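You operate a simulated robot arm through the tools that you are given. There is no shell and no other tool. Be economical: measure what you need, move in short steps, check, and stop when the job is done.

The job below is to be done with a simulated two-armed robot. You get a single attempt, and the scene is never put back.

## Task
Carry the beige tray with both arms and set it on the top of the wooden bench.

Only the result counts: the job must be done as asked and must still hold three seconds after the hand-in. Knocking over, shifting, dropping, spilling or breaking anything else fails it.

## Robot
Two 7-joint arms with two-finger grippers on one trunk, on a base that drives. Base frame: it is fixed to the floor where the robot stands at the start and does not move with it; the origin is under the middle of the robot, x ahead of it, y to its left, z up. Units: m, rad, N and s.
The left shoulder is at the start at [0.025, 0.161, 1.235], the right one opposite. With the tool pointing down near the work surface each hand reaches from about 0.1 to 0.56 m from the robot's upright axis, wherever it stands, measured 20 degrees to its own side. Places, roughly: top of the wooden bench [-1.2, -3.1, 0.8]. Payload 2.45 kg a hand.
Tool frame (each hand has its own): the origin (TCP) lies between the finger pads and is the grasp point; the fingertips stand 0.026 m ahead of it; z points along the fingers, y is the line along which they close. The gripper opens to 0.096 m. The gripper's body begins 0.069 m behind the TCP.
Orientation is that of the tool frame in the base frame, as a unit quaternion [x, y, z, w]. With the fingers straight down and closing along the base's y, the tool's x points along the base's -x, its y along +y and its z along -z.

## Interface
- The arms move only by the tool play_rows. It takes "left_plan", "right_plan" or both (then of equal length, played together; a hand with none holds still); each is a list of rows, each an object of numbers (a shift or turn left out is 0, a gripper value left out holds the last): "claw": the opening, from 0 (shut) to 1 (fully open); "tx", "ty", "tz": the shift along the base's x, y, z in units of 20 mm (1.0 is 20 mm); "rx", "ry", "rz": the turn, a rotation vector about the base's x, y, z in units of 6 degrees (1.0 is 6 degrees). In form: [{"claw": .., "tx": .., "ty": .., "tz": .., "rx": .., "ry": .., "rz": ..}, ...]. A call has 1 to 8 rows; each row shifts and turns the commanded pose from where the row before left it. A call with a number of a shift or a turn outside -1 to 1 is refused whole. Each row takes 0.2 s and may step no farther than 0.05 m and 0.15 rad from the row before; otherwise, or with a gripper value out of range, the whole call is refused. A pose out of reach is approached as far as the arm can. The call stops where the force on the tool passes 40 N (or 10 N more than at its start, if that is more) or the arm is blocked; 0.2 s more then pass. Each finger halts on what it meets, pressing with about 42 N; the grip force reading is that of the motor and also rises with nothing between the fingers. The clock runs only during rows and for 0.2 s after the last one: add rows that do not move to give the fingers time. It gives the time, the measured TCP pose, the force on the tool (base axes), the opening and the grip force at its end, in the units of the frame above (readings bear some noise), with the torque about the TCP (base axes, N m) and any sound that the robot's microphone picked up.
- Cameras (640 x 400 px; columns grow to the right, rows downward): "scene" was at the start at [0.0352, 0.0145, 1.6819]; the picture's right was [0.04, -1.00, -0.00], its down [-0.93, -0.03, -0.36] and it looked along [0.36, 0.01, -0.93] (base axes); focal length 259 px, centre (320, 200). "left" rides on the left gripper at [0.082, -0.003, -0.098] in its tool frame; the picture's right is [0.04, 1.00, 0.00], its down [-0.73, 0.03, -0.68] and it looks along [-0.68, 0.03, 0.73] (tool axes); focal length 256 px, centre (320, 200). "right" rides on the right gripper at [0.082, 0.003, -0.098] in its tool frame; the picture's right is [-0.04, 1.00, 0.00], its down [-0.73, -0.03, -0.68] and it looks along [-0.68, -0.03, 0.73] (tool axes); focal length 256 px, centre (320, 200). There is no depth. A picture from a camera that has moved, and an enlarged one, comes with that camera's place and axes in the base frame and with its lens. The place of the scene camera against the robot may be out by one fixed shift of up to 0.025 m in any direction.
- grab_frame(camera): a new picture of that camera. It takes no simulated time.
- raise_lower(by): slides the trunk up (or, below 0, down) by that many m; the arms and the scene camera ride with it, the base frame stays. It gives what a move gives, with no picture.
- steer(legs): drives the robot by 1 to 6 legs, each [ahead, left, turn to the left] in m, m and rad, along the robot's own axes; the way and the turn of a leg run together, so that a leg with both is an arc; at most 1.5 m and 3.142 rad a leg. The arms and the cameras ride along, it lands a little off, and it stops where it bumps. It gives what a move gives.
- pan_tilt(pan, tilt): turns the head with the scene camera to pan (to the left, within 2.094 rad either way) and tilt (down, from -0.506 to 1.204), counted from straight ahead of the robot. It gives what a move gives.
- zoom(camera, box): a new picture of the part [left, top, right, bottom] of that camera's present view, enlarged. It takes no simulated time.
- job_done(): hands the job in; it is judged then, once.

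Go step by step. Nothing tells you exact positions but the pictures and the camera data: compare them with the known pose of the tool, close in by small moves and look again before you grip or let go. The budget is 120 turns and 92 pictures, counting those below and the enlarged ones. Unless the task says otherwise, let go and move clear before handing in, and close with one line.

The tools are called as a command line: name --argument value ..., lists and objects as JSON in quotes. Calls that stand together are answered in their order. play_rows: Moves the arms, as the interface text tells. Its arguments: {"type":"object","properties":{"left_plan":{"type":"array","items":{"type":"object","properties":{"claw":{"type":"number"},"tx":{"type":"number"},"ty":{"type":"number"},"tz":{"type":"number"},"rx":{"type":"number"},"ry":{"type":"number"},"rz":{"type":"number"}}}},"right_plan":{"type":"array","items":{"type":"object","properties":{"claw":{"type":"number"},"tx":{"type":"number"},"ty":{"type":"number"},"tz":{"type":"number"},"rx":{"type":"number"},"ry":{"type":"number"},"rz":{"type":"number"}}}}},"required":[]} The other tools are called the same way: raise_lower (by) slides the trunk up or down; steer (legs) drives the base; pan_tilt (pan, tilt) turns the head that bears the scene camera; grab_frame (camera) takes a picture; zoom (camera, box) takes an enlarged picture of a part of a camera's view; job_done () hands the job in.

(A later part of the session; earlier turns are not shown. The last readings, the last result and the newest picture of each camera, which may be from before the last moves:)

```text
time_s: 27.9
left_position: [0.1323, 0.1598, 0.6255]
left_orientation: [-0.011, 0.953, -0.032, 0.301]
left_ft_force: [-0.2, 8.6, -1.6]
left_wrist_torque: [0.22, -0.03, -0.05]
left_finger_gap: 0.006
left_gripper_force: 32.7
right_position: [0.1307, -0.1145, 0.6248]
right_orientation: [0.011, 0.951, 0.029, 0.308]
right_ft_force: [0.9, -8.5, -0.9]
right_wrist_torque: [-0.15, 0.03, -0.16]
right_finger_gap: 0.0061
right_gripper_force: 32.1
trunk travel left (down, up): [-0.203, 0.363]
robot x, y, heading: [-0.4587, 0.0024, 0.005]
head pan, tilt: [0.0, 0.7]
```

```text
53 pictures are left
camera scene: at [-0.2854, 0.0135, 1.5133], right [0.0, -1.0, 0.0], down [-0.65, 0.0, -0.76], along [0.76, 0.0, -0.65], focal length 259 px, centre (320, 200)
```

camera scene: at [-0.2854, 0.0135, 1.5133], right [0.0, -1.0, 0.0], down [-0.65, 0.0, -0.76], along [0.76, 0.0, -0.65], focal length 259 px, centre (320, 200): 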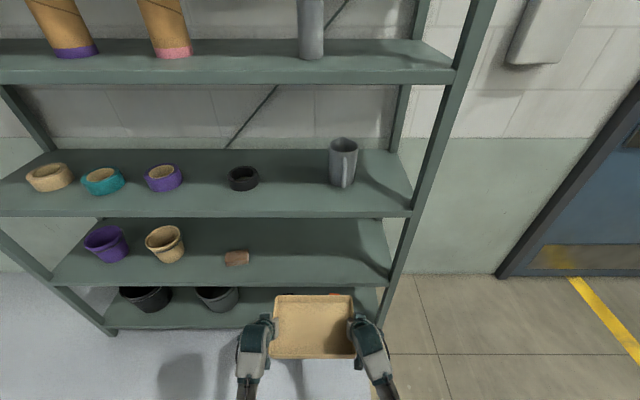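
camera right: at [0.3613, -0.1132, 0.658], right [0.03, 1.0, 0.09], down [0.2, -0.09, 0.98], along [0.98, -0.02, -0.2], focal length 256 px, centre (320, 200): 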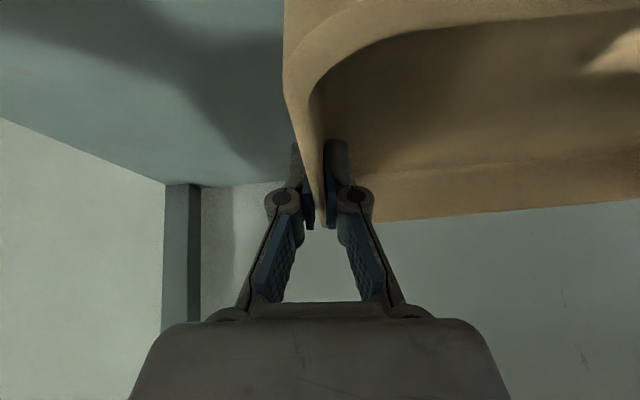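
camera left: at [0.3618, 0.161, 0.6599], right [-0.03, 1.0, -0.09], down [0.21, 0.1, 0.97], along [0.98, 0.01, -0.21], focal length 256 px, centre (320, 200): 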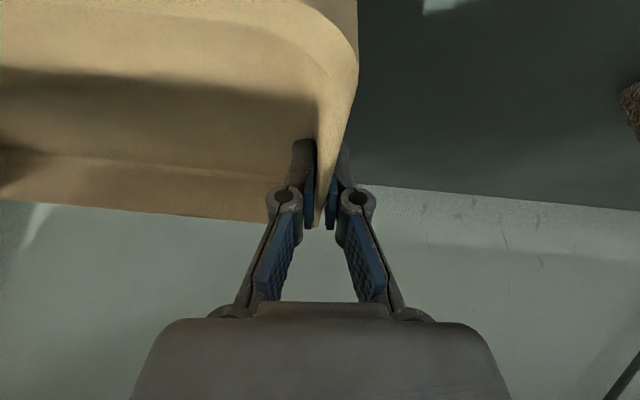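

The tray is out and level. Before turning I'll check behind and to the right for obstacles.

pan_tilt --pan -2.09 --tilt 0.4

grab_frame --camera "scene"

pan_tilt --pan 2.09 --tilt 0.4

grab_frame --camera "scene"

```text
time_s: 29.9
left_position: [0.1277, 0.1606, 0.628]
left_orientation: [-0.011, 0.953, -0.032, 0.302]
left_ft_force: [-0.7, 1.7, -1.8]
left_wrist_torque: [0.1, 0.05, -0.1]
left_finger_gap: 0.006
left_gripper_force: 32.0
right_position: [0.1292, -0.1149, 0.6279]
right_orientation: [0.011, 0.951, 0.031, 0.308]
right_ft_force: [0.9, -1.1, -0.5]
right_wrist_torque: [0.0, -0.04, -0.08]
right_finger_gap: 0.0058
right_gripper_force: 32.4
trunk travel left (down, up): [-0.203, 0.363]
robot x, y, heading: [-0.4615, 0.0012, -0.002]
head pan, tilt: [-2.089, 0.4]
```

```text
52 pictures are left
camera scene: at [-0.4151, -0.0675, 1.5407], right [-0.87, 0.49, 0.0], down [0.19, 0.34, -0.92], along [-0.46, -0.8, -0.39], focal length 259 px, centre (320, 200)
```

scene: 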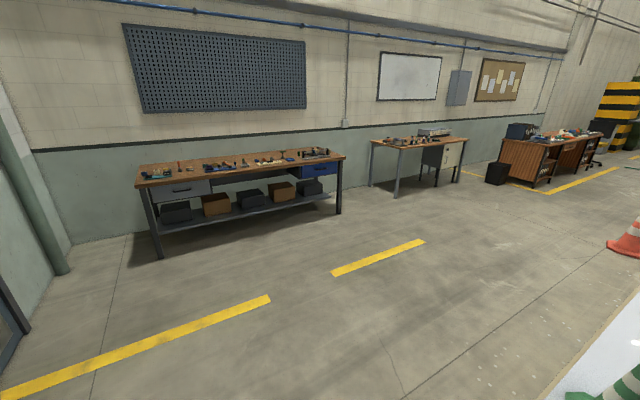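

```text
time_s: 33.3
left_position: [0.1281, 0.1602, 0.6276]
left_orientation: [-0.011, 0.953, -0.033, 0.302]
left_ft_force: [0.1, 2.7, -0.6]
left_wrist_torque: [0.14, -0.04, -0.1]
left_finger_gap: 0.0058
left_gripper_force: 32.8
right_position: [0.1288, -0.1153, 0.6275]
right_orientation: [0.012, 0.951, 0.03, 0.309]
right_ft_force: [0.5, -1.8, -1.3]
right_wrist_torque: [0.02, 0.01, -0.1]
right_finger_gap: 0.0059
right_gripper_force: 32.8
trunk travel left (down, up): [-0.203, 0.363]
robot x, y, heading: [-0.4629, -0.0005, 0.002]
head pan, tilt: [2.089, 0.4]
```

```text
51 pictures are left
camera scene: at [-0.4153, 0.0936, 1.5407], right [0.87, 0.5, 0.0], down [0.19, -0.34, -0.92], along [-0.46, 0.8, -0.39], focal length 259 px, centre (320, 200)
```

scene: 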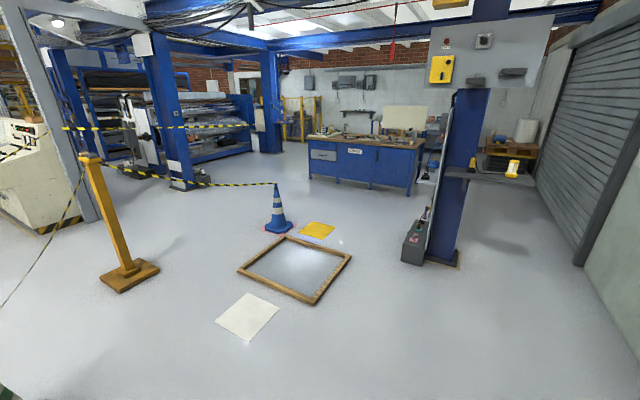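

The bench's front edge is along y≈−2.7, with x from about −0.1 to −2.2. I'll zoom in on its top to find free space.

pan_tilt --pan -2.0 --tilt 0.4

zoom --camera "scene" --box '[140, 110, 400, 270]'

```text
time_s: 36.7
left_position: [0.1279, 0.1601, 0.6288]
left_orientation: [-0.011, 0.952, -0.032, 0.303]
left_ft_force: [0.0, 2.1, -2.0]
left_wrist_torque: [0.14, 0.06, -0.05]
left_finger_gap: 0.006
left_gripper_force: 32.1
right_position: [0.1291, -0.1151, 0.6273]
right_orientation: [0.012, 0.95, 0.029, 0.309]
right_ft_force: [0.3, -2.6, -1.3]
right_wrist_torque: [0.0, -0.03, -0.08]
right_finger_gap: 0.0061
right_gripper_force: 32.6
trunk travel left (down, up): [-0.203, 0.363]
robot x, y, heading: [-0.46, -0.0012, 0.002]
head pan, tilt: [-2.0, 0.4]
```

```text
2.46 times, centred on (270, 190) of scene
camera zoom: at [-0.4078, -0.0713, 1.5406], right [-0.91, 0.41, 0.0], down [0.16, 0.35, -0.92], along [-0.38, -0.84, -0.39], focal length 638 px, centre (443, 225)
```

zoom: 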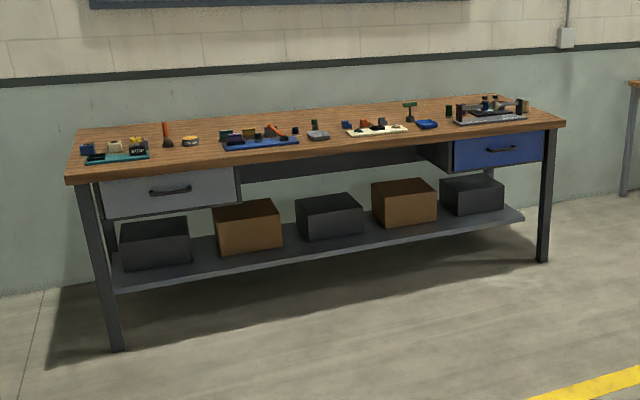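

The items sit in a row along the bench. I'll back off, turn to face it, drive nearer and raise the trunk for a top view.

steer --legs '[[-0.25, 0, 0], [0, 0, -0.785], [0, 0, -0.785]]'

steer --legs '[[1.3, 0, 0], [0, -0.4, 0]]'

raise_lower --by 0.33

pan_tilt --pan 0 --tilt 0.6

grab_frame --camera "scene"

```text
time_s: 42.6
left_position: [-0.5471, -0.5907, 0.6268]
left_orientation: [0.663, 0.684, -0.236, 0.193]
left_ft_force: [2.6, 0.0, 0.2]
left_wrist_torque: [0.03, -0.15, -0.11]
left_finger_gap: 0.006
left_gripper_force: 32.4
right_position: [-0.8185, -0.5919, 0.6282]
right_orientation: [0.677, 0.667, -0.196, 0.24]
right_ft_force: [-2.2, -0.7, -1.2]
right_wrist_torque: [-0.01, 0.01, -0.04]
right_finger_gap: 0.0059
right_gripper_force: 32.7
trunk travel left (down, up): [-0.203, 0.363]
robot x, y, heading: [-0.7096, 0.0017, -1.561]
head pan, tilt: [-2.0, 0.4]
```

```text
time_s: 51.2
left_position: [-0.9391, -1.8888, 0.6288]
left_orientation: [0.664, 0.682, -0.239, 0.192]
left_ft_force: [1.7, 1.1, -1.5]
left_wrist_torque: [0.04, -0.05, -0.1]
left_finger_gap: 0.006
left_gripper_force: 33.1
right_position: [-1.2142, -1.8887, 0.6299]
right_orientation: [0.678, 0.666, -0.198, 0.239]
right_ft_force: [-1.0, -0.6, -1.1]
right_wrist_torque: [-0.07, 0.0, -0.02]
right_finger_gap: 0.006
right_gripper_force: 32.2
trunk travel left (down, up): [-0.203, 0.363]
robot x, y, heading: [-1.1037, -1.3008, -1.573]
head pan, tilt: [-2.0, 0.4]
```

```text
time_s: 54.5
left_position: [-0.941, -1.8863, 0.9612]
left_orientation: [0.664, 0.681, -0.239, 0.193]
left_ft_force: [-0.2, -1.0, -0.2]
left_wrist_torque: [0.01, -0.09, -0.09]
left_finger_gap: 0.0059
left_gripper_force: 32.4
right_position: [-1.2146, -1.8878, 0.9608]
right_orientation: [0.678, 0.665, -0.199, 0.241]
right_ft_force: [-0.5, -0.7, -1.6]
right_wrist_torque: [-0.03, 0.0, -0.05]
right_finger_gap: 0.006
right_gripper_force: 33.1
trunk travel left (down, up): [-0.533, 0.033]
robot x, y, heading: [-1.1051, -1.3015, -1.567]
head pan, tilt: [-2.0, 0.4]
```

```text
time_s: 56.4
left_position: [-0.9407, -1.8856, 0.9625]
left_orientation: [0.665, 0.681, -0.24, 0.194]
left_ft_force: [1.3, 0.1, -1.5]
left_wrist_torque: [0.0, -0.1, -0.08]
left_finger_gap: 0.0062
left_gripper_force: 32.6
right_position: [-1.2144, -1.887, 0.9619]
right_orientation: [0.678, 0.665, -0.2, 0.242]
right_ft_force: [-1.7, -1.1, -0.3]
right_wrist_torque: [0.01, 0.01, -0.04]
right_finger_gap: 0.006
right_gripper_force: 32.0
trunk travel left (down, up): [-0.533, 0.033]
robot x, y, heading: [-1.1032, -1.2988, -1.566]
head pan, tilt: [0.0, 0.6]
```

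```text
49 pictures are left
camera scene: at [-1.1158, -1.3624, 1.856], right [-1.0, 0.0, 0.0], down [0.0, 0.57, -0.82], along [0.0, -0.82, -0.57], focal length 259 px, centre (320, 200)
```

scene: 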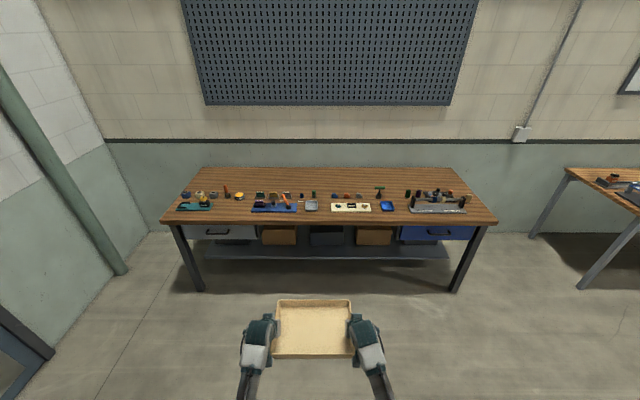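

I can see the whole bench top: an item row with a narrow free strip in front and a wider one behind. I'll zoom to size the gaps.

zoom --camera "scene" --box '[155, 155, 335, 235]'

zoom --camera "scene" --box '[325, 155, 505, 235]'

```text
3.56 times, centred on (245, 195) of scene
camera zoom: at [-1.1158, -1.3624, 1.856], right [-1.0, 0.0, 0.0], down [0.0, 0.57, -0.82], along [0.0, -0.82, -0.57], focal length 921 px, centre (587, 218)
```

zoom: 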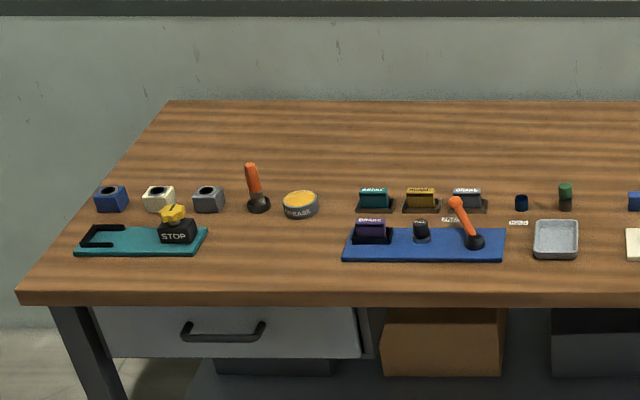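

```text
3.56 times, centred on (415, 195) of scene
camera zoom: at [-1.1158, -1.3624, 1.856], right [-1.0, 0.0, 0.0], down [0.0, 0.57, -0.82], along [0.0, -0.82, -0.57], focal length 921 px, centre (-18, 218)
```

zoom: 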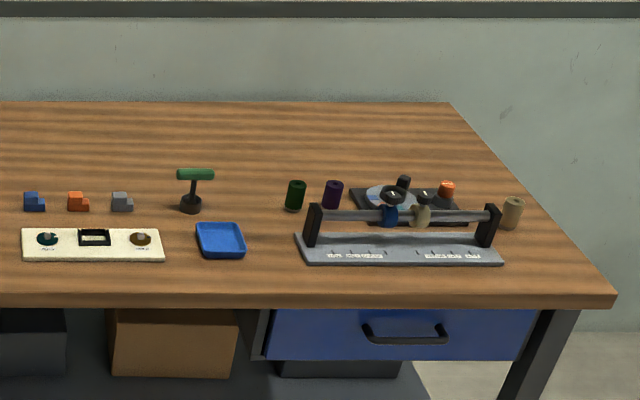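

The only space big enough for the tray is behind the item row (y −3.05 to −3.38). I'll test in free air how far the arms can stretch with this grip.

play_rows --left_plan '[{"ty": -0.8, "tz": 0.8}, {"ty": -0.8, "tz": 0.8}, {"ty": -0.8, "tz": 0.8}, {"ty": -0.8, "tz": 0.8}, {"ty": -0.8, "tz": 0.8}, {"ty": -0.8, "tz": 0.8}]' --right_plan '[{"ty": -0.8, "tz": 0.8}, {"ty": -0.8, "tz": 0.8}, {"ty": -0.8, "tz": 0.8}, {"ty": -0.8, "tz": 0.8}, {"ty": -0.8, "tz": 0.8}, {"ty": -0.8, "tz": 0.8}]'

```text
time_s: 57.8
left_position: [-0.9402, -1.9834, 1.056]
left_orientation: [0.665, 0.681, -0.239, 0.193]
left_ft_force: [3.3, 0.6, -1.4]
left_wrist_torque: [-0.11, -0.14, -0.09]
left_finger_gap: 0.0059
left_gripper_force: 32.9
right_position: [-1.2137, -1.9839, 1.0555]
right_orientation: [0.678, 0.665, -0.199, 0.241]
right_ft_force: [-2.5, -0.2, -0.8]
right_wrist_torque: [0.06, 0.01, -0.03]
right_finger_gap: 0.0062
right_gripper_force: 32.2
trunk travel left (down, up): [-0.533, 0.033]
robot x, y, heading: [-1.1, -1.3, -1.564]
head pan, tilt: [0.0, 0.6]
```

Reach is 0.68 m so far with no strain. I'll stretch further.

play_rows --left_plan '[{"ty": -0.7, "tz": 0.6}, {"ty": -0.7, "tz": 0.6}, {"ty": -0.7, "tz": 0.6}, {"ty": -0.7, "tz": 0.6}, {"ty": -0.7, "tz": 0.6}, {"ty": -0.7, "tz": 0.6}]' --right_plan '[{"ty": -0.7, "tz": 0.6}, {"ty": -0.7, "tz": 0.6}, {"ty": -0.7, "tz": 0.6}, {"ty": -0.7, "tz": 0.6}, {"ty": -0.7, "tz": 0.6}, {"ty": -0.7, "tz": 0.6}]'

```text
time_s: 59.2
left_position: [-0.9389, -2.0677, 1.1295]
left_orientation: [0.665, 0.681, -0.239, 0.194]
left_ft_force: [6.3, 0.8, -1.5]
left_wrist_torque: [-0.18, -0.11, 0.09]
left_finger_gap: 0.0062
left_gripper_force: 32.5
right_position: [-1.2149, -2.069, 1.1285]
right_orientation: [0.678, 0.665, -0.2, 0.242]
right_ft_force: [-5.1, 0.3, -1.6]
right_wrist_torque: [0.16, 0.14, -0.01]
right_finger_gap: 0.0059
right_gripper_force: 32.7
trunk travel left (down, up): [-0.533, 0.033]
robot x, y, heading: [-1.1021, -1.2997, -1.565]
head pan, tilt: [0.0, 0.6]
```

0.77 m and still fine. A little further, relieving the slight squeeze.

play_rows --left_plan '[{"ty": -0.6, "tz": 0.2, "tx": 0.02}, {"ty": -0.6, "tz": 0.2}, {"ty": -0.6, "tz": 0.2}, {"ty": -0.6, "tz": 0.2}]' --right_plan '[{"ty": -0.6, "tz": 0.2, "tx": -0.02}, {"ty": -0.6, "tz": 0.2}, {"ty": -0.6, "tz": 0.2}, {"ty": -0.6, "tz": 0.2}]'

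```text
time_s: 60.2
left_position: [-0.9412, -2.1039, 1.1445]
left_orientation: [0.665, 0.681, -0.24, 0.192]
left_ft_force: [-3.8, 0.2, -0.5]
left_wrist_torque: [0.51, 0.05, -0.14]
left_finger_gap: 0.0059
left_gripper_force: 32.4
left hand out of reach, approached as far as the arm can: row 3, 4
right_position: [-1.2153, -2.104, 1.1465]
right_orientation: [0.677, 0.666, -0.198, 0.243]
right_ft_force: [4.0, -0.8, -0.7]
right_wrist_torque: [-0.52, -0.05, 0.0]
right_finger_gap: 0.0061
right_gripper_force: 32.8
right hand out of reach, approached as far as the arm can: row 3, 4
trunk travel left (down, up): [-0.533, 0.033]
robot x, y, heading: [-1.1063, -1.2992, -1.56]
head pan, tilt: [0.0, 0.6]
```

The arms reach about 0.79 m, enough to set the tray behind the items with the base about 0.35 m from the bench edge. Everything on the bench seems under 0.12 m tall and the tray is well above that. I'll ease the arms back slightly and drive up.

play_rows --left_plan '[{"ty": 0.5}, {"ty": 0.3}, {}]' --right_plan '[{"ty": 0.5}, {"ty": 0.3}, {}]'

steer --legs '[[0.65, 0, -0.01]]'

pan_tilt --pan 0 --tilt 0.8

grab_frame --camera "scene"

grab_frame --camera "right"

```text
time_s: 61.0
left_position: [-0.94, -2.0837, 1.1434]
left_orientation: [0.665, 0.681, -0.24, 0.193]
left_ft_force: [-16.3, 0.9, -1.1]
left_wrist_torque: [0.35, 0.22, -0.42]
left_finger_gap: 0.0059
left_gripper_force: 31.9
right_position: [-1.2163, -2.0842, 1.1466]
right_orientation: [0.677, 0.666, -0.197, 0.244]
right_ft_force: [16.6, -1.3, -0.3]
right_wrist_torque: [-0.3, -0.42, 0.11]
right_finger_gap: 0.0063
right_gripper_force: 32.2
trunk travel left (down, up): [-0.533, 0.033]
robot x, y, heading: [-1.1025, -1.3036, -1.569]
head pan, tilt: [0.0, 0.6]
```

```text
time_s: 64.6
left_position: [-0.9521, -2.7309, 1.144]
left_orientation: [0.669, 0.676, -0.242, 0.191]
left_ft_force: [-24.2, 1.1, -1.1]
left_wrist_torque: [0.07, 0.35, -0.52]
left_finger_gap: 0.0061
left_gripper_force: 33.0
right_position: [-1.2262, -2.728, 1.1484]
right_orientation: [0.682, 0.661, -0.199, 0.242]
right_ft_force: [24.4, -0.7, -0.3]
right_wrist_torque: [-0.08, -0.5, 0.17]
right_finger_gap: 0.0062
right_gripper_force: 32.3
trunk travel left (down, up): [-0.533, 0.033]
robot x, y, heading: [-1.1027, -1.947, -1.58]
head pan, tilt: [0.0, 0.6]
```

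```text
time_s: 65.3
left_position: [-0.9512, -2.7289, 1.1475]
left_orientation: [0.668, 0.677, -0.242, 0.192]
left_ft_force: [1.3, 0.9, -1.4]
left_wrist_torque: [0.05, -0.13, -0.14]
left_finger_gap: 0.0061
left_gripper_force: 32.6
right_position: [-1.2259, -2.7248, 1.1493]
right_orientation: [0.68, 0.662, -0.2, 0.243]
right_ft_force: [-0.7, -0.6, -0.1]
right_wrist_torque: [-0.02, -0.05, -0.12]
right_finger_gap: 0.0062
right_gripper_force: 32.6
trunk travel left (down, up): [-0.533, 0.033]
robot x, y, heading: [-1.1042, -1.9476, -1.578]
head pan, tilt: [0.0, 0.799]
```

```text
46 pictures are left
camera scene: at [-1.1176, -2.0054, 1.839], right [-1.0, 0.01, 0.0], down [0.01, 0.72, -0.69], along [-0.01, -0.69, -0.72], focal length 259 px, centre (320, 200)
```

scene: 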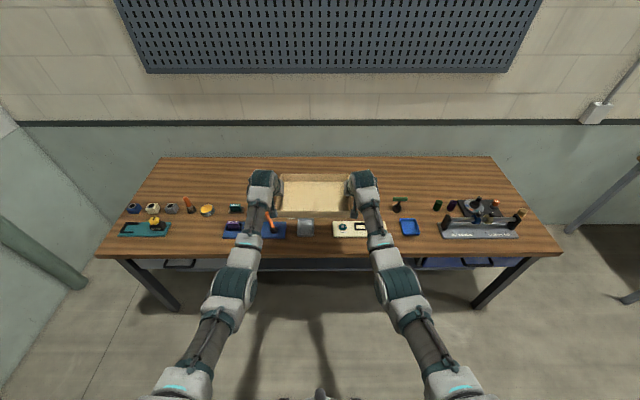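

```text
45 pictures are left
camera right: at [-1.2239, -2.6023, 1.1807], right [1.0, -0.04, 0.09], down [-0.1, -0.18, 0.98], along [-0.02, -0.98, -0.19], focal length 256 px, centre (320, 200)
```

right: 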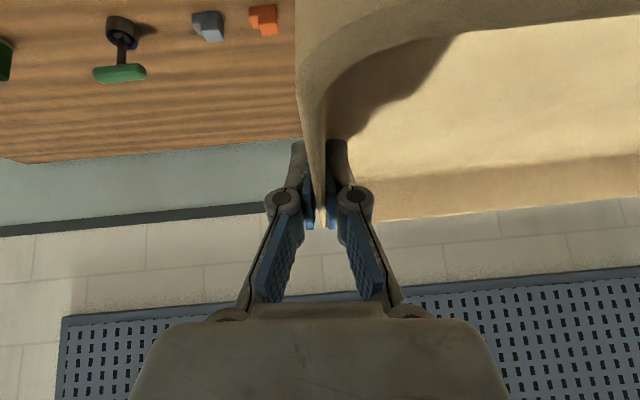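

The tray is over the bench, well clear in height. I'll check the rear-row items with both wrist cameras to fix the near limit.

grab_frame --camera "left"

zoom --camera "right" --box '[0, 0, 320, 200]'

zoom --camera "scene" --box '[210, 145, 430, 265]'

```text
44 pictures are left
camera left: at [-0.9502, -2.6044, 1.1801], right [1.0, 0.02, -0.09], down [0.1, -0.2, 0.98], along [0.0, -0.98, -0.2], focal length 256 px, centre (320, 200)
```

left: 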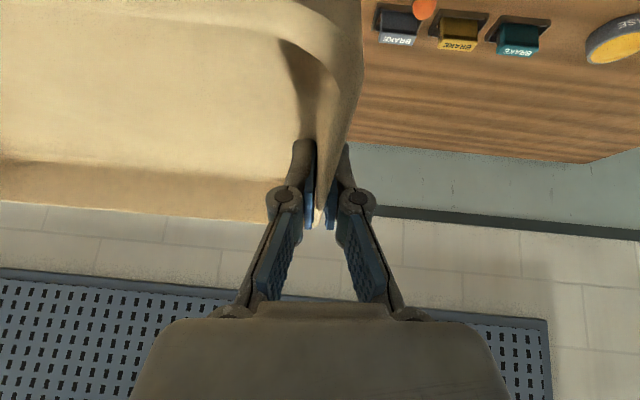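

```text
2.00 times, centred on (160, 100) of right
camera zoom: at [-1.2239, -2.6023, 1.1807], right [1.0, -0.04, 0.09], down [-0.1, -0.18, 0.98], along [-0.02, -0.98, -0.19], focal length 512 px, centre (640, 400)
```

zoom: 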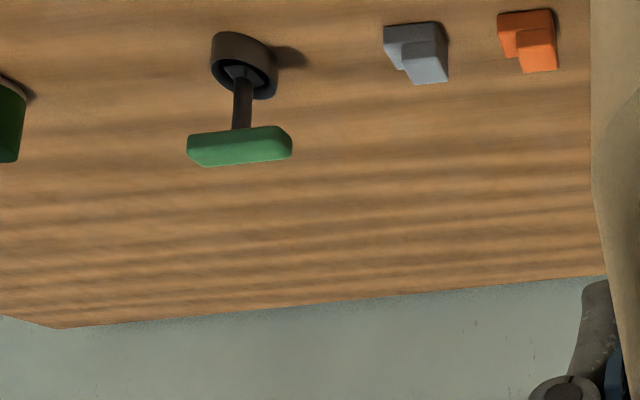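

```text
2.91 times, centred on (320, 205) of scene
camera zoom: at [-1.1176, -2.0054, 1.839], right [-1.0, 0.01, 0.0], down [0.01, 0.72, -0.69], along [-0.01, -0.69, -0.72], focal length 754 px, centre (320, 186)
```

zoom: 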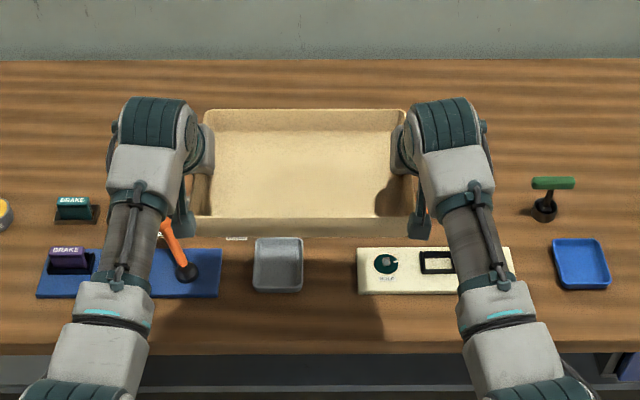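

Rear items end by about y −3.0 and the bench back edge is at about −3.41. I'll aim for the tray centre at y≈−3.12, driving 0.385 m closer at this height.

steer --legs '[[0.2, 0, 0], [0.185, 0, 0]]'

grab_frame --camera "scene"

grab_frame --camera "left"

grab_frame --camera "right"

```text
time_s: 68.0
left_position: [-0.9499, -3.1079, 1.1505]
left_orientation: [0.666, 0.677, -0.244, 0.195]
left_ft_force: [2.9, 1.6, -1.8]
left_wrist_torque: [0.4, -0.16, -0.14]
left_finger_gap: 0.0062
left_gripper_force: 32.0
right_position: [-1.2232, -3.1038, 1.153]
right_orientation: [0.679, 0.661, -0.203, 0.245]
right_ft_force: [-1.9, -1.8, -1.7]
right_wrist_torque: [-0.4, -0.03, -0.17]
right_finger_gap: 0.006
right_gripper_force: 32.3
trunk travel left (down, up): [-0.533, 0.033]
robot x, y, heading: [-1.1034, -2.3311, -1.577]
head pan, tilt: [0.0, 0.799]
```

```text
41 pictures are left
camera scene: at [-1.119, -2.3818, 1.8393], right [-1.0, 0.0, 0.0], down [0.0, 0.72, -0.7], along [0.0, -0.7, -0.72], focal length 259 px, centre (320, 200)
```

scene: 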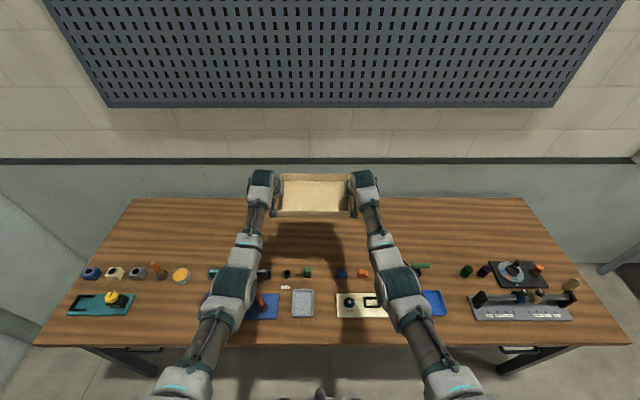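

```text
40 pictures are left
camera left: at [-0.9493, -2.9828, 1.1825], right [1.0, 0.03, -0.09], down [0.1, -0.19, 0.98], along [0.01, -0.98, -0.2], focal length 256 px, centre (320, 200)
```

left: 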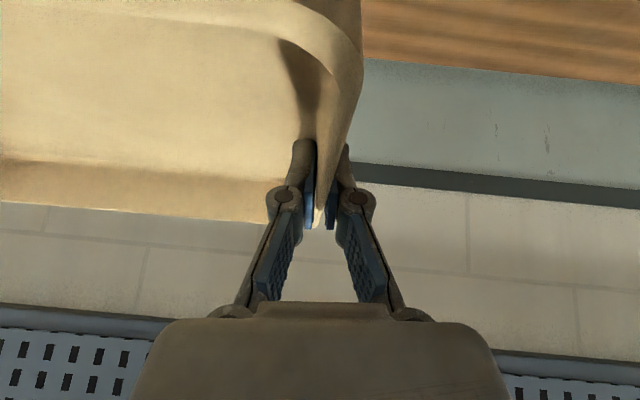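

```text
39 pictures are left
camera right: at [-1.223, -2.9818, 1.183], right [1.0, -0.03, 0.09], down [-0.09, -0.18, 0.98], along [-0.02, -0.98, -0.18], focal length 256 px, centre (320, 200)
```

right: 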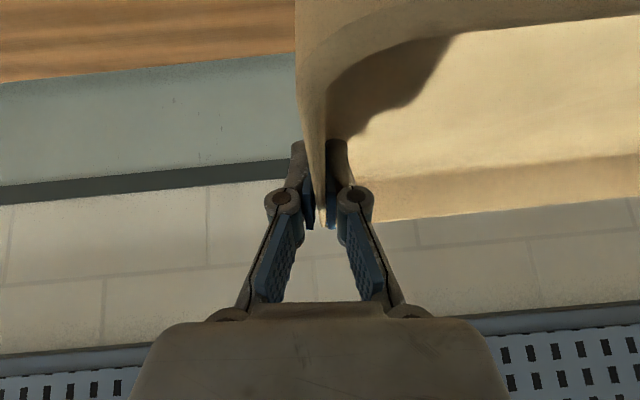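

Everything's clear. To keep the forearms away from the tall orange hook, I'll sidestep 9 cm to the right, and stretch 2 cm further before lowering.

steer --legs '[[0, -0.09, 0.005]]'

play_rows --left_plan '[{"ty": -0.5}, {"ty": -0.5}]' --right_plan '[{"ty": -0.55}, {"ty": -0.55}]'

raise_lower --by -0.15

grab_frame --camera "scene"

grab_frame --camera "right"

```text
time_s: 69.1
left_position: [-1.0009, -3.1046, 1.1518]
left_orientation: [0.661, 0.681, -0.251, 0.191]
left_ft_force: [1.2, 3.0, -1.1]
left_wrist_torque: [0.06, 0.01, -0.41]
left_finger_gap: 0.0061
left_gripper_force: 32.8
right_position: [-1.2744, -3.1015, 1.1595]
right_orientation: [0.674, 0.666, -0.211, 0.24]
right_ft_force: [0.2, -3.2, -1.4]
right_wrist_torque: [-0.08, 0.22, -0.63]
right_finger_gap: 0.0062
right_gripper_force: 32.9
trunk travel left (down, up): [-0.533, 0.033]
robot x, y, heading: [-1.1864, -2.3302, -1.573]
head pan, tilt: [0.0, 0.799]
```

```text
time_s: 69.9
left_position: [-1.045, -3.1216, 1.1629]
left_orientation: [0.666, 0.675, -0.246, 0.201]
left_ft_force: [1.4, -1.0, -1.0]
left_wrist_torque: [-0.14, 0.03, 0.02]
left_finger_gap: 0.006
left_gripper_force: 32.5
right_position: [-1.3186, -3.1207, 1.1615]
right_orientation: [0.679, 0.66, -0.204, 0.25]
right_ft_force: [-1.5, 0.9, -1.8]
right_wrist_torque: [0.13, 0.1, 0.0]
right_finger_gap: 0.0061
right_gripper_force: 32.6
trunk travel left (down, up): [-0.533, 0.033]
robot x, y, heading: [-1.1977, -2.3313, -1.573]
head pan, tilt: [0.0, 0.799]
stopped in row 2 (left hand): the arm was blocked; the commanded pose is now the measured one
```

```text
time_s: 71.7
left_position: [-1.0571, -3.1198, 1.0155]
left_orientation: [0.668, 0.674, -0.244, 0.203]
left_ft_force: [0.1, -2.1, 0.0]
left_wrist_torque: [-0.16, 0.01, 0.33]
left_finger_gap: 0.0063
left_gripper_force: 32.5
right_position: [-1.3301, -3.1211, 1.0126]
right_orientation: [0.68, 0.658, -0.203, 0.251]
right_ft_force: [-5.4, 1.6, -3.4]
right_wrist_torque: [0.22, 0.13, 0.28]
right_finger_gap: 0.0056
right_gripper_force: 32.7
trunk travel left (down, up): [-0.383, 0.183]
robot x, y, heading: [-1.2067, -2.3326, -1.573]
head pan, tilt: [0.0, 0.799]
```

```text
38 pictures are left
camera scene: at [-1.2581, -2.4035, 1.6888], right [-1.0, 0.0, -0.03], down [0.02, 0.72, -0.69], along [0.02, -0.69, -0.72], focal length 259 px, centre (320, 200)
```

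scene: 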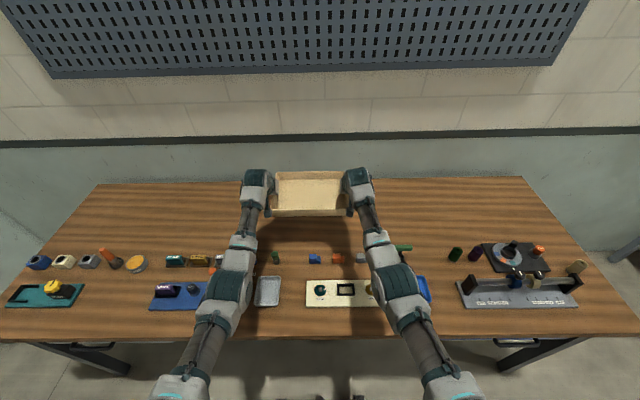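

```text
37 pictures are left
camera right: at [-1.3287, -2.9984, 1.0413], right [0.99, -0.04, 0.1], down [-0.11, -0.17, 0.98], along [-0.02, -0.99, -0.17], focal length 256 px, centre (320, 200)
```

right: 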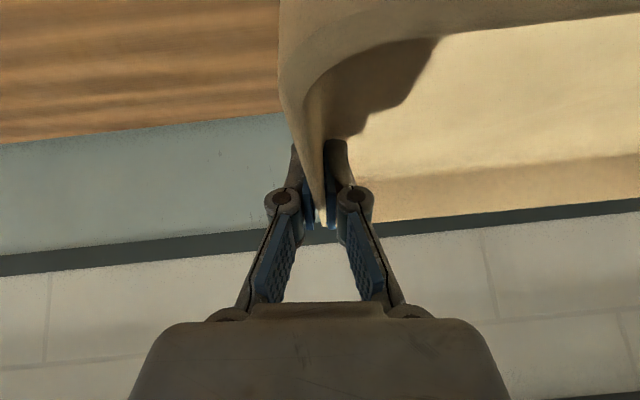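

The body seems to have leaned slightly to the right after the sidestep, and the hands drifted. I'll hold still, re-read, and look at the base.

play_rows --left_plan '[{}, {}]' --right_plan '[{}, {}]'

pan_tilt --pan 0 --tilt 1.2

grab_frame --camera "scene"

```text
time_s: 72.3
left_position: [-1.0176, -3.1204, 1.007]
left_orientation: [0.662, 0.679, -0.253, 0.193]
left_ft_force: [4.4, -2.2, -0.6]
left_wrist_torque: [0.09, 0.17, 0.37]
left_finger_gap: 0.0059
left_gripper_force: 32.5
right_position: [-1.2915, -3.1234, 1.0147]
right_orientation: [0.675, 0.664, -0.212, 0.242]
right_ft_force: [-4.4, 1.5, -2.1]
right_wrist_torque: [-0.1, 0.26, 0.27]
right_finger_gap: 0.0062
right_gripper_force: 32.9
trunk travel left (down, up): [-0.383, 0.183]
robot x, y, heading: [-1.1972, -2.3316, -1.567]
head pan, tilt: [0.0, 0.799]
```

```text
time_s: 73.2
left_position: [-1.0116, -3.1188, 1.0078]
left_orientation: [0.661, 0.679, -0.254, 0.191]
left_ft_force: [4.9, -2.7, -0.2]
left_wrist_torque: [0.08, 0.11, 0.38]
left_finger_gap: 0.0061
left_gripper_force: 32.6
right_position: [-1.2864, -3.122, 1.0149]
right_orientation: [0.675, 0.665, -0.212, 0.242]
right_ft_force: [-4.9, 2.0, -2.5]
right_wrist_torque: [-0.12, 0.32, 0.23]
right_finger_gap: 0.006
right_gripper_force: 32.8
trunk travel left (down, up): [-0.383, 0.183]
robot x, y, heading: [-1.1972, -2.3337, -1.573]
head pan, tilt: [0.0, 1.201]
```

```text
36 pictures are left
camera scene: at [-1.1749, -2.3795, 1.6612], right [-1.0, 0.0, 0.02], down [-0.01, 0.93, -0.36], along [-0.02, -0.36, -0.93], focal length 259 px, centre (320, 200)
```

scene: 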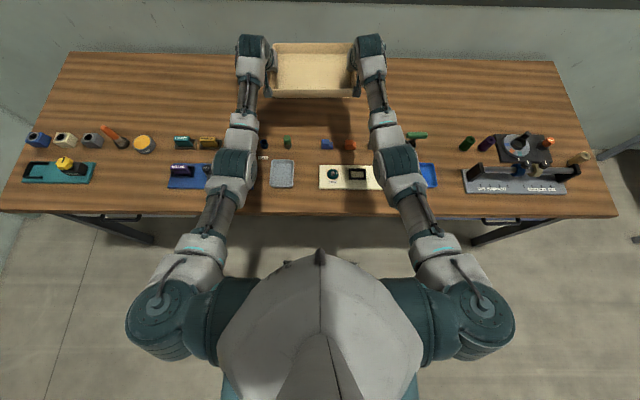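

The robot is rocking sideways a little. I'll wait for it to settle.

play_rows --left_plan '[{}, {}, {}, {}, {}, {}, {}, {}]' --right_plan '[{}, {}, {}, {}, {}, {}, {}, {}]'

play_rows --left_plan '[{}, {}, {}, {}, {}, {}, {}, {}]' --right_plan '[{}, {}, {}, {}, {}, {}, {}, {}]'

grab_frame --camera "scene"

```text
time_s: 75.0
left_position: [-1.0151, -3.1207, 1.0078]
left_orientation: [0.662, 0.679, -0.253, 0.191]
left_ft_force: [6.4, -1.4, 0.1]
left_wrist_torque: [0.05, 0.09, 0.39]
left_finger_gap: 0.0059
left_gripper_force: 32.4
right_position: [-1.2889, -3.1233, 1.0148]
right_orientation: [0.675, 0.664, -0.212, 0.242]
right_ft_force: [-5.4, 2.1, -1.8]
right_wrist_torque: [-0.03, 0.29, 0.24]
right_finger_gap: 0.006
right_gripper_force: 33.0
trunk travel left (down, up): [-0.383, 0.183]
robot x, y, heading: [-1.1944, -2.3279, -1.568]
head pan, tilt: [0.0, 1.201]
```

```text
time_s: 76.8
left_position: [-1.017, -3.1198, 1.0084]
left_orientation: [0.662, 0.679, -0.253, 0.193]
left_ft_force: [5.9, -2.0, 0.0]
left_wrist_torque: [0.04, 0.07, 0.36]
left_finger_gap: 0.0061
left_gripper_force: 32.5
right_position: [-1.2919, -3.1221, 1.0143]
right_orientation: [0.675, 0.663, -0.212, 0.242]
right_ft_force: [-6.0, 2.6, -2.7]
right_wrist_torque: [-0.04, 0.31, 0.2]
right_finger_gap: 0.0062
right_gripper_force: 32.5
trunk travel left (down, up): [-0.383, 0.183]
robot x, y, heading: [-1.1947, -2.3368, -1.569]
head pan, tilt: [0.0, 1.201]
```

```text
35 pictures are left
camera scene: at [-1.1858, -2.3793, 1.6614], right [-1.0, 0.0, 0.01], down [-0.01, 0.93, -0.36], along [-0.01, -0.36, -0.93], focal length 259 px, centre (320, 200)
```

scene: 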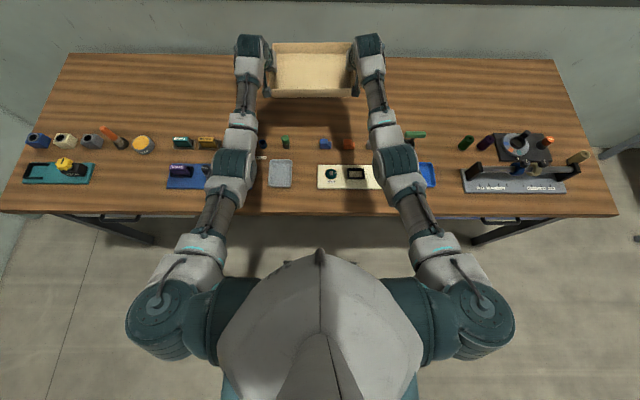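

It has settled to within about 1°. I'll continue lowering by 0.10 m and check.

raise_lower --by -0.09

play_rows --left_plan '[{}, {}, {}, {}]' --right_plan '[{}, {}, {}, {}]'

grab_frame --camera "scene"

grab_frame --camera "left"

grab_frame --camera "right"

```text
time_s: 78.0
left_position: [-1.0365, -3.119, 0.9236]
left_orientation: [0.665, 0.676, -0.248, 0.199]
left_ft_force: [5.5, -1.2, 0.2]
left_wrist_torque: [0.06, -0.07, 0.27]
left_finger_gap: 0.006
left_gripper_force: 32.6
right_position: [-1.3109, -3.121, 0.9247]
right_orientation: [0.678, 0.66, -0.207, 0.249]
right_ft_force: [-7.2, 0.2, -2.4]
right_wrist_torque: [-0.07, 0.22, 0.14]
right_finger_gap: 0.0059
right_gripper_force: 32.4
trunk travel left (down, up): [-0.293, 0.273]
robot x, y, heading: [-1.1965, -2.3338, -1.569]
head pan, tilt: [0.0, 1.201]
```

```text
time_s: 79.0
left_position: [-1.0217, -3.1213, 0.9203]
left_orientation: [0.662, 0.678, -0.251, 0.195]
left_ft_force: [8.0, -0.3, -0.2]
left_wrist_torque: [-0.05, 0.0, 0.25]
left_finger_gap: 0.0057
left_gripper_force: 32.1
right_position: [-1.2954, -3.1214, 0.9249]
right_orientation: [0.676, 0.663, -0.21, 0.244]
right_ft_force: [-6.2, 0.9, -2.1]
right_wrist_torque: [0.03, 0.26, 0.08]
right_finger_gap: 0.0058
right_gripper_force: 32.2
trunk travel left (down, up): [-0.293, 0.273]
robot x, y, heading: [-1.1924, -2.3335, -1.568]
head pan, tilt: [0.0, 1.201]
```

```text
34 pictures are left
camera scene: at [-1.2131, -2.4153, 1.5712], right [-1.0, 0.0, 0.0], down [0.0, 0.93, -0.36], along [0.0, -0.36, -0.93], focal length 259 px, centre (320, 200)
```

scene: 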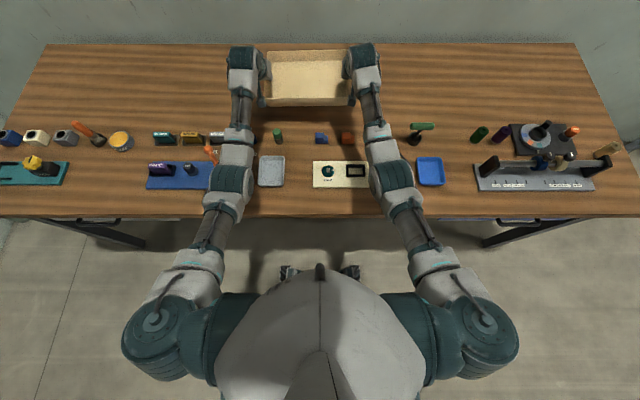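

```text
33 pictures are left
camera left: at [-1.0206, -2.9949, 0.9498], right [0.99, 0.03, -0.11], down [0.11, -0.18, 0.98], along [0.01, -0.98, -0.18], focal length 256 px, centre (320, 200)
```

left: 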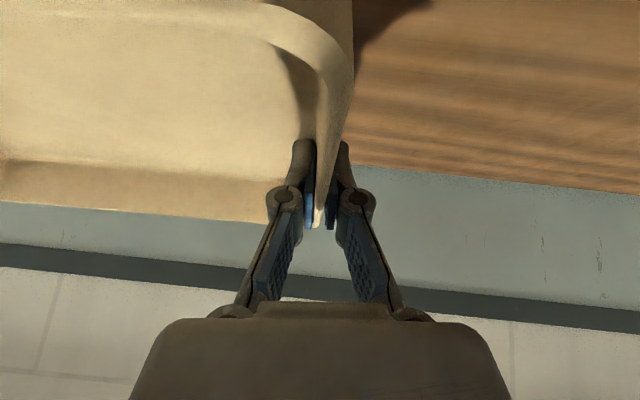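

```text
32 pictures are left
camera right: at [-1.2939, -2.9978, 0.9536], right [1.0, -0.03, 0.08], down [-0.08, -0.17, 0.98], along [-0.02, -0.99, -0.17], focal length 256 px, centre (320, 200)
```

right: 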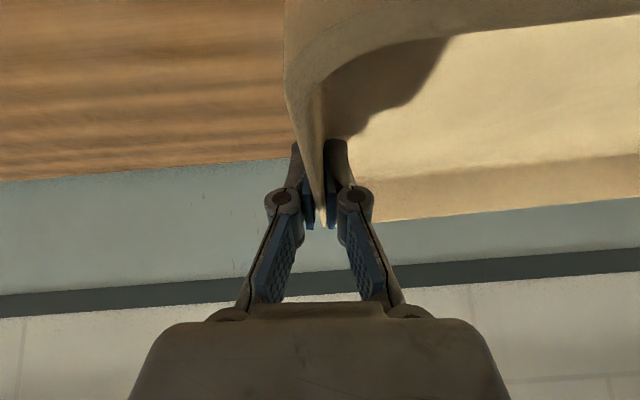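

The tray bottom is now about 8 cm above the bench and behind the rear items. I'll lower 0.06 m and look.

raise_lower --by -0.06

play_rows --left_plan '[{}, {}, {}, {}]' --right_plan '[{}, {}, {}, {}]'

grab_frame --camera "scene"

grab_frame --camera "right"

```text
time_s: 80.0
left_position: [-1.015, -3.1184, 0.8601]
left_orientation: [0.661, 0.679, -0.254, 0.194]
left_ft_force: [7.0, -1.1, 0.1]
left_wrist_torque: [-0.14, 0.0, 0.34]
left_finger_gap: 0.0059
left_gripper_force: 32.1
right_position: [-1.2884, -3.1202, 0.8668]
right_orientation: [0.675, 0.664, -0.214, 0.243]
right_ft_force: [-6.5, 0.3, -2.3]
right_wrist_torque: [0.14, 0.27, 0.14]
right_finger_gap: 0.0058
right_gripper_force: 32.4
trunk travel left (down, up): [-0.233, 0.333]
robot x, y, heading: [-1.1923, -2.329, -1.57]
head pan, tilt: [0.0, 1.201]
```

```text
time_s: 81.0
left_position: [-1.0193, -3.1194, 0.859]
left_orientation: [0.663, 0.678, -0.253, 0.192]
left_ft_force: [5.5, -1.6, -0.1]
left_wrist_torque: [-0.05, 0.04, 0.32]
left_finger_gap: 0.0059
left_gripper_force: 32.7
right_position: [-1.294, -3.1218, 0.8644]
right_orientation: [0.675, 0.664, -0.211, 0.243]
right_ft_force: [-5.7, 1.4, -1.4]
right_wrist_torque: [0.06, 0.29, 0.11]
right_finger_gap: 0.0061
right_gripper_force: 32.7
trunk travel left (down, up): [-0.233, 0.333]
robot x, y, heading: [-1.1965, -2.3312, -1.568]
head pan, tilt: [0.0, 1.201]
```

```text
31 pictures are left
camera scene: at [-1.1988, -2.4557, 1.5092], right [-1.0, 0.0, 0.01], down [0.0, 0.93, -0.36], along [-0.01, -0.36, -0.93], focal length 259 px, centre (320, 200)
```

scene: 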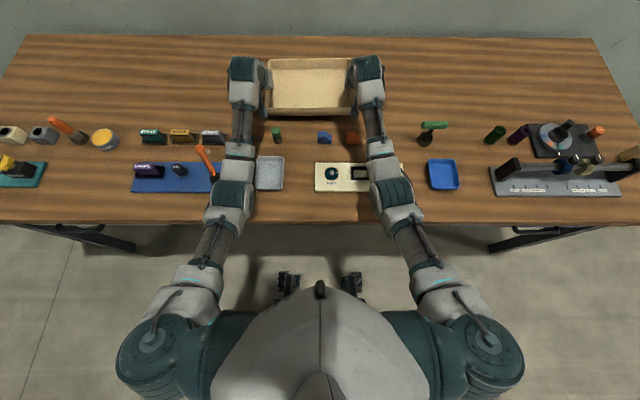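

```text
30 pictures are left
camera right: at [-1.2915, -2.9976, 0.8936], right [1.0, -0.03, 0.07], down [-0.08, -0.17, 0.98], along [-0.02, -0.98, -0.17], focal length 256 px, centre (320, 200)
```

right: 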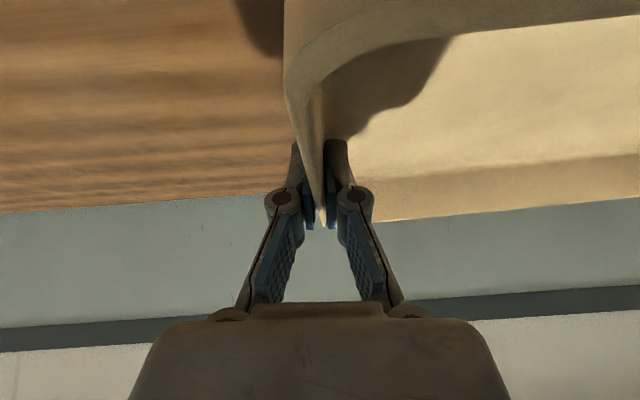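

I need to check the clearance between the left elbow and the orange hook before the last centimetres.

zoom --camera "scene" --box '[120, 100, 280, 220]'

zoom --camera "scene" --box '[240, 40, 440, 180]'

```text
3.33 times, centred on (200, 160) of scene
camera zoom: at [-1.1988, -2.4557, 1.5092], right [-1.0, 0.0, 0.01], down [0.0, 0.93, -0.36], along [-0.01, -0.36, -0.93], focal length 863 px, centre (720, 333)
```

zoom: 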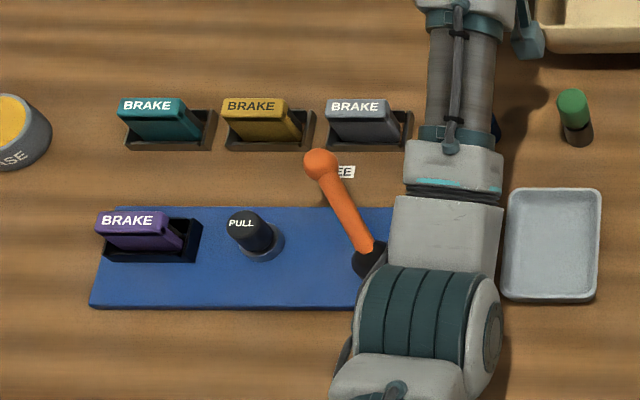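

```text
2.86 times, centred on (340, 110) of scene
camera zoom: at [-1.1988, -2.4557, 1.5092], right [-1.0, 0.0, 0.01], down [0.0, 0.93, -0.36], along [-0.01, -0.36, -0.93], focal length 740 px, centre (263, 457)
```

zoom: 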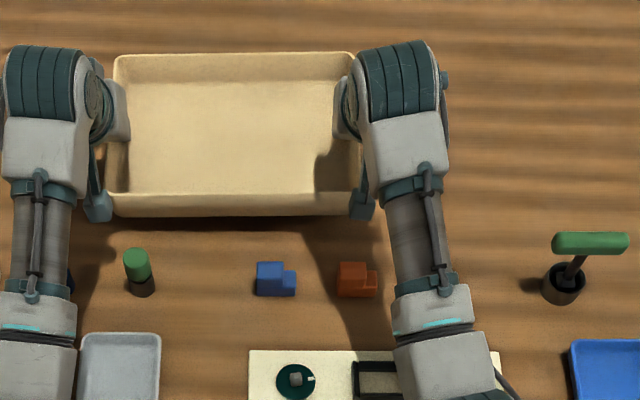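

The elbow is clear of the hook, and the tray edge has a gap behind the cubes. I'll do the last descent with the arms, levelling the right side slightly.

play_rows --left_plan '[{"tz": 0}, {"tz": -0.2}, {"tz": -0.2}, {"tz": -0.2}]' --right_plan '[{"tz": -0.2}, {"tz": -0.25}, {"tz": -0.2}, {"tz": -0.2}]'

grab_frame --camera "right"

grab_frame --camera "left"

```text
time_s: 82.0
left_position: [-1.026, -3.1198, 0.8478]
left_orientation: [0.664, 0.678, -0.25, 0.194]
left_ft_force: [4.9, 0.0, -2.3]
left_wrist_torque: [0.01, -0.19, 0.0]
left_finger_gap: 0.0058
left_gripper_force: 32.7
right_position: [-1.3004, -3.1211, 0.8467]
right_orientation: [0.677, 0.662, -0.21, 0.244]
right_ft_force: [-4.8, 0.5, -1.1]
right_wrist_torque: [0.0, -0.01, -0.15]
right_finger_gap: 0.0061
right_gripper_force: 32.5
trunk travel left (down, up): [-0.233, 0.333]
robot x, y, heading: [-1.1945, -2.3297, -1.57]
head pan, tilt: [0.0, 1.201]
```

```text
27 pictures are left
camera right: at [-1.2982, -2.9979, 0.8762], right [1.0, -0.03, 0.08], down [-0.08, -0.17, 0.98], along [-0.02, -0.99, -0.17], focal length 256 px, centre (320, 200)
```

right: 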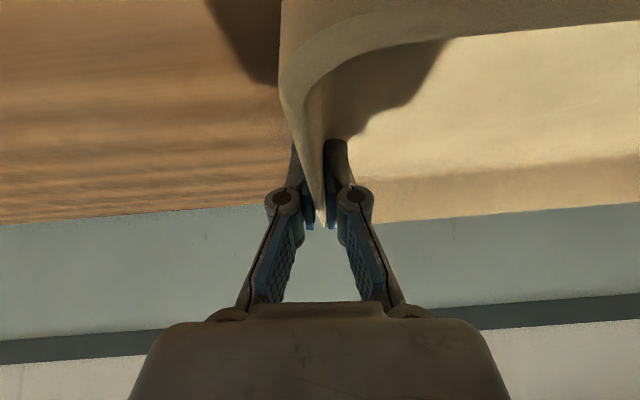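

```text
26 pictures are left
camera left: at [-1.0248, -2.9945, 0.8778], right [0.99, 0.03, -0.1], down [0.11, -0.18, 0.98], along [0.01, -0.98, -0.18], focal length 256 px, centre (320, 200)
```

left: 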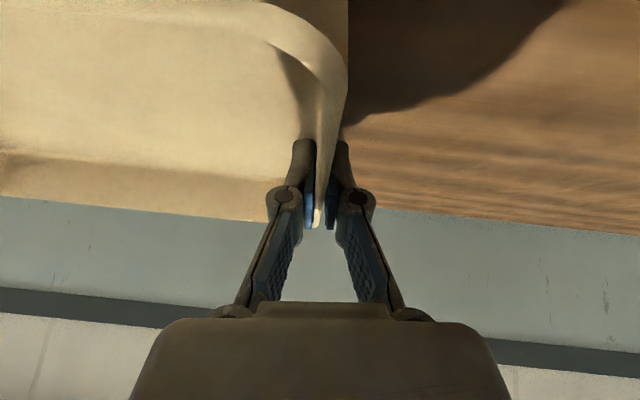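

No contact yet. I'll continue in small steps.

play_rows --left_plan '[{"tz": -0.15}, {"tz": -0.15}, {"tz": -0.15}, {}]' --right_plan '[{"tz": -0.15}, {"tz": -0.15}, {"tz": -0.15}, {}]'

```text
time_s: 83.0
left_position: [-1.0249, -3.121, 0.8378]
left_orientation: [0.664, 0.677, -0.251, 0.195]
left_ft_force: [3.1, 1.7, -2.0]
left_wrist_torque: [0.34, -0.2, -0.15]
left_finger_gap: 0.0061
left_gripper_force: 33.2
right_position: [-1.2996, -3.1209, 0.8369]
right_orientation: [0.677, 0.662, -0.209, 0.243]
right_ft_force: [-3.8, -1.2, -0.1]
right_wrist_torque: [-0.38, -0.07, -0.26]
right_finger_gap: 0.0061
right_gripper_force: 32.8
trunk travel left (down, up): [-0.233, 0.333]
robot x, y, heading: [-1.1969, -2.3262, -1.569]
head pan, tilt: [0.0, 1.201]
```

play_rows --left_plan '[{"tz": -0.15}, {"tz": -0.15}, {}]' --right_plan '[{"tz": -0.15}, {"tz": -0.15}, {}]'

grab_frame --camera "right"

grab_frame --camera "scene"

```text
time_s: 83.8
left_position: [-1.0232, -3.1197, 0.8343]
left_orientation: [0.663, 0.677, -0.253, 0.196]
left_ft_force: [2.4, -2.1, 6.5]
left_wrist_torque: [0.89, -0.13, -0.19]
left_finger_gap: 0.0061
left_gripper_force: 32.8
right_position: [-1.2975, -3.1189, 0.8347]
right_orientation: [0.675, 0.663, -0.21, 0.246]
right_ft_force: [-3.1, -5.8, 9.0]
right_wrist_torque: [0.76, -0.14, -0.18]
right_finger_gap: 0.0061
right_gripper_force: 32.7
trunk travel left (down, up): [-0.233, 0.333]
robot x, y, heading: [-1.1933, -2.328, -1.578]
head pan, tilt: [0.0, 1.201]
```

```text
25 pictures are left
camera right: at [-1.2967, -2.9971, 0.8624], right [1.0, -0.03, 0.08], down [-0.08, -0.17, 0.98], along [-0.02, -0.99, -0.17], focal length 256 px, centre (320, 200)
```

right: 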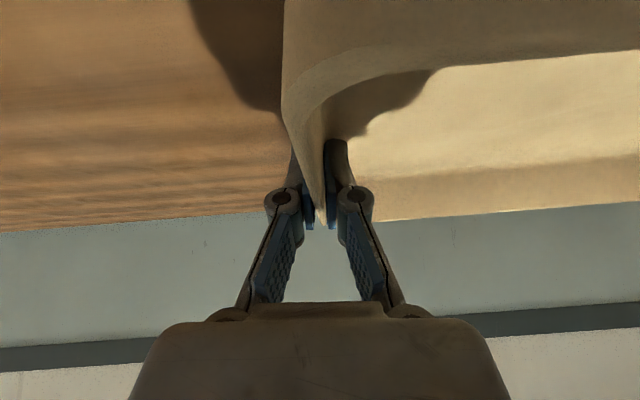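

```text
24 pictures are left
camera scene: at [-1.2092, -2.4526, 1.5098], right [-1.0, 0.0, 0.0], down [0.0, 0.93, -0.36], along [0.0, -0.36, -0.93], focal length 259 px, centre (320, 200)
```

scene: 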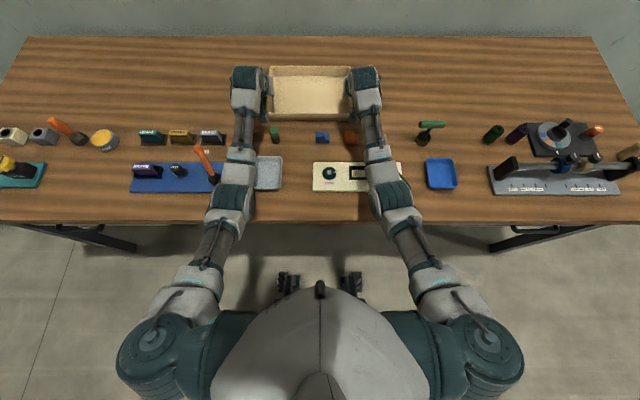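

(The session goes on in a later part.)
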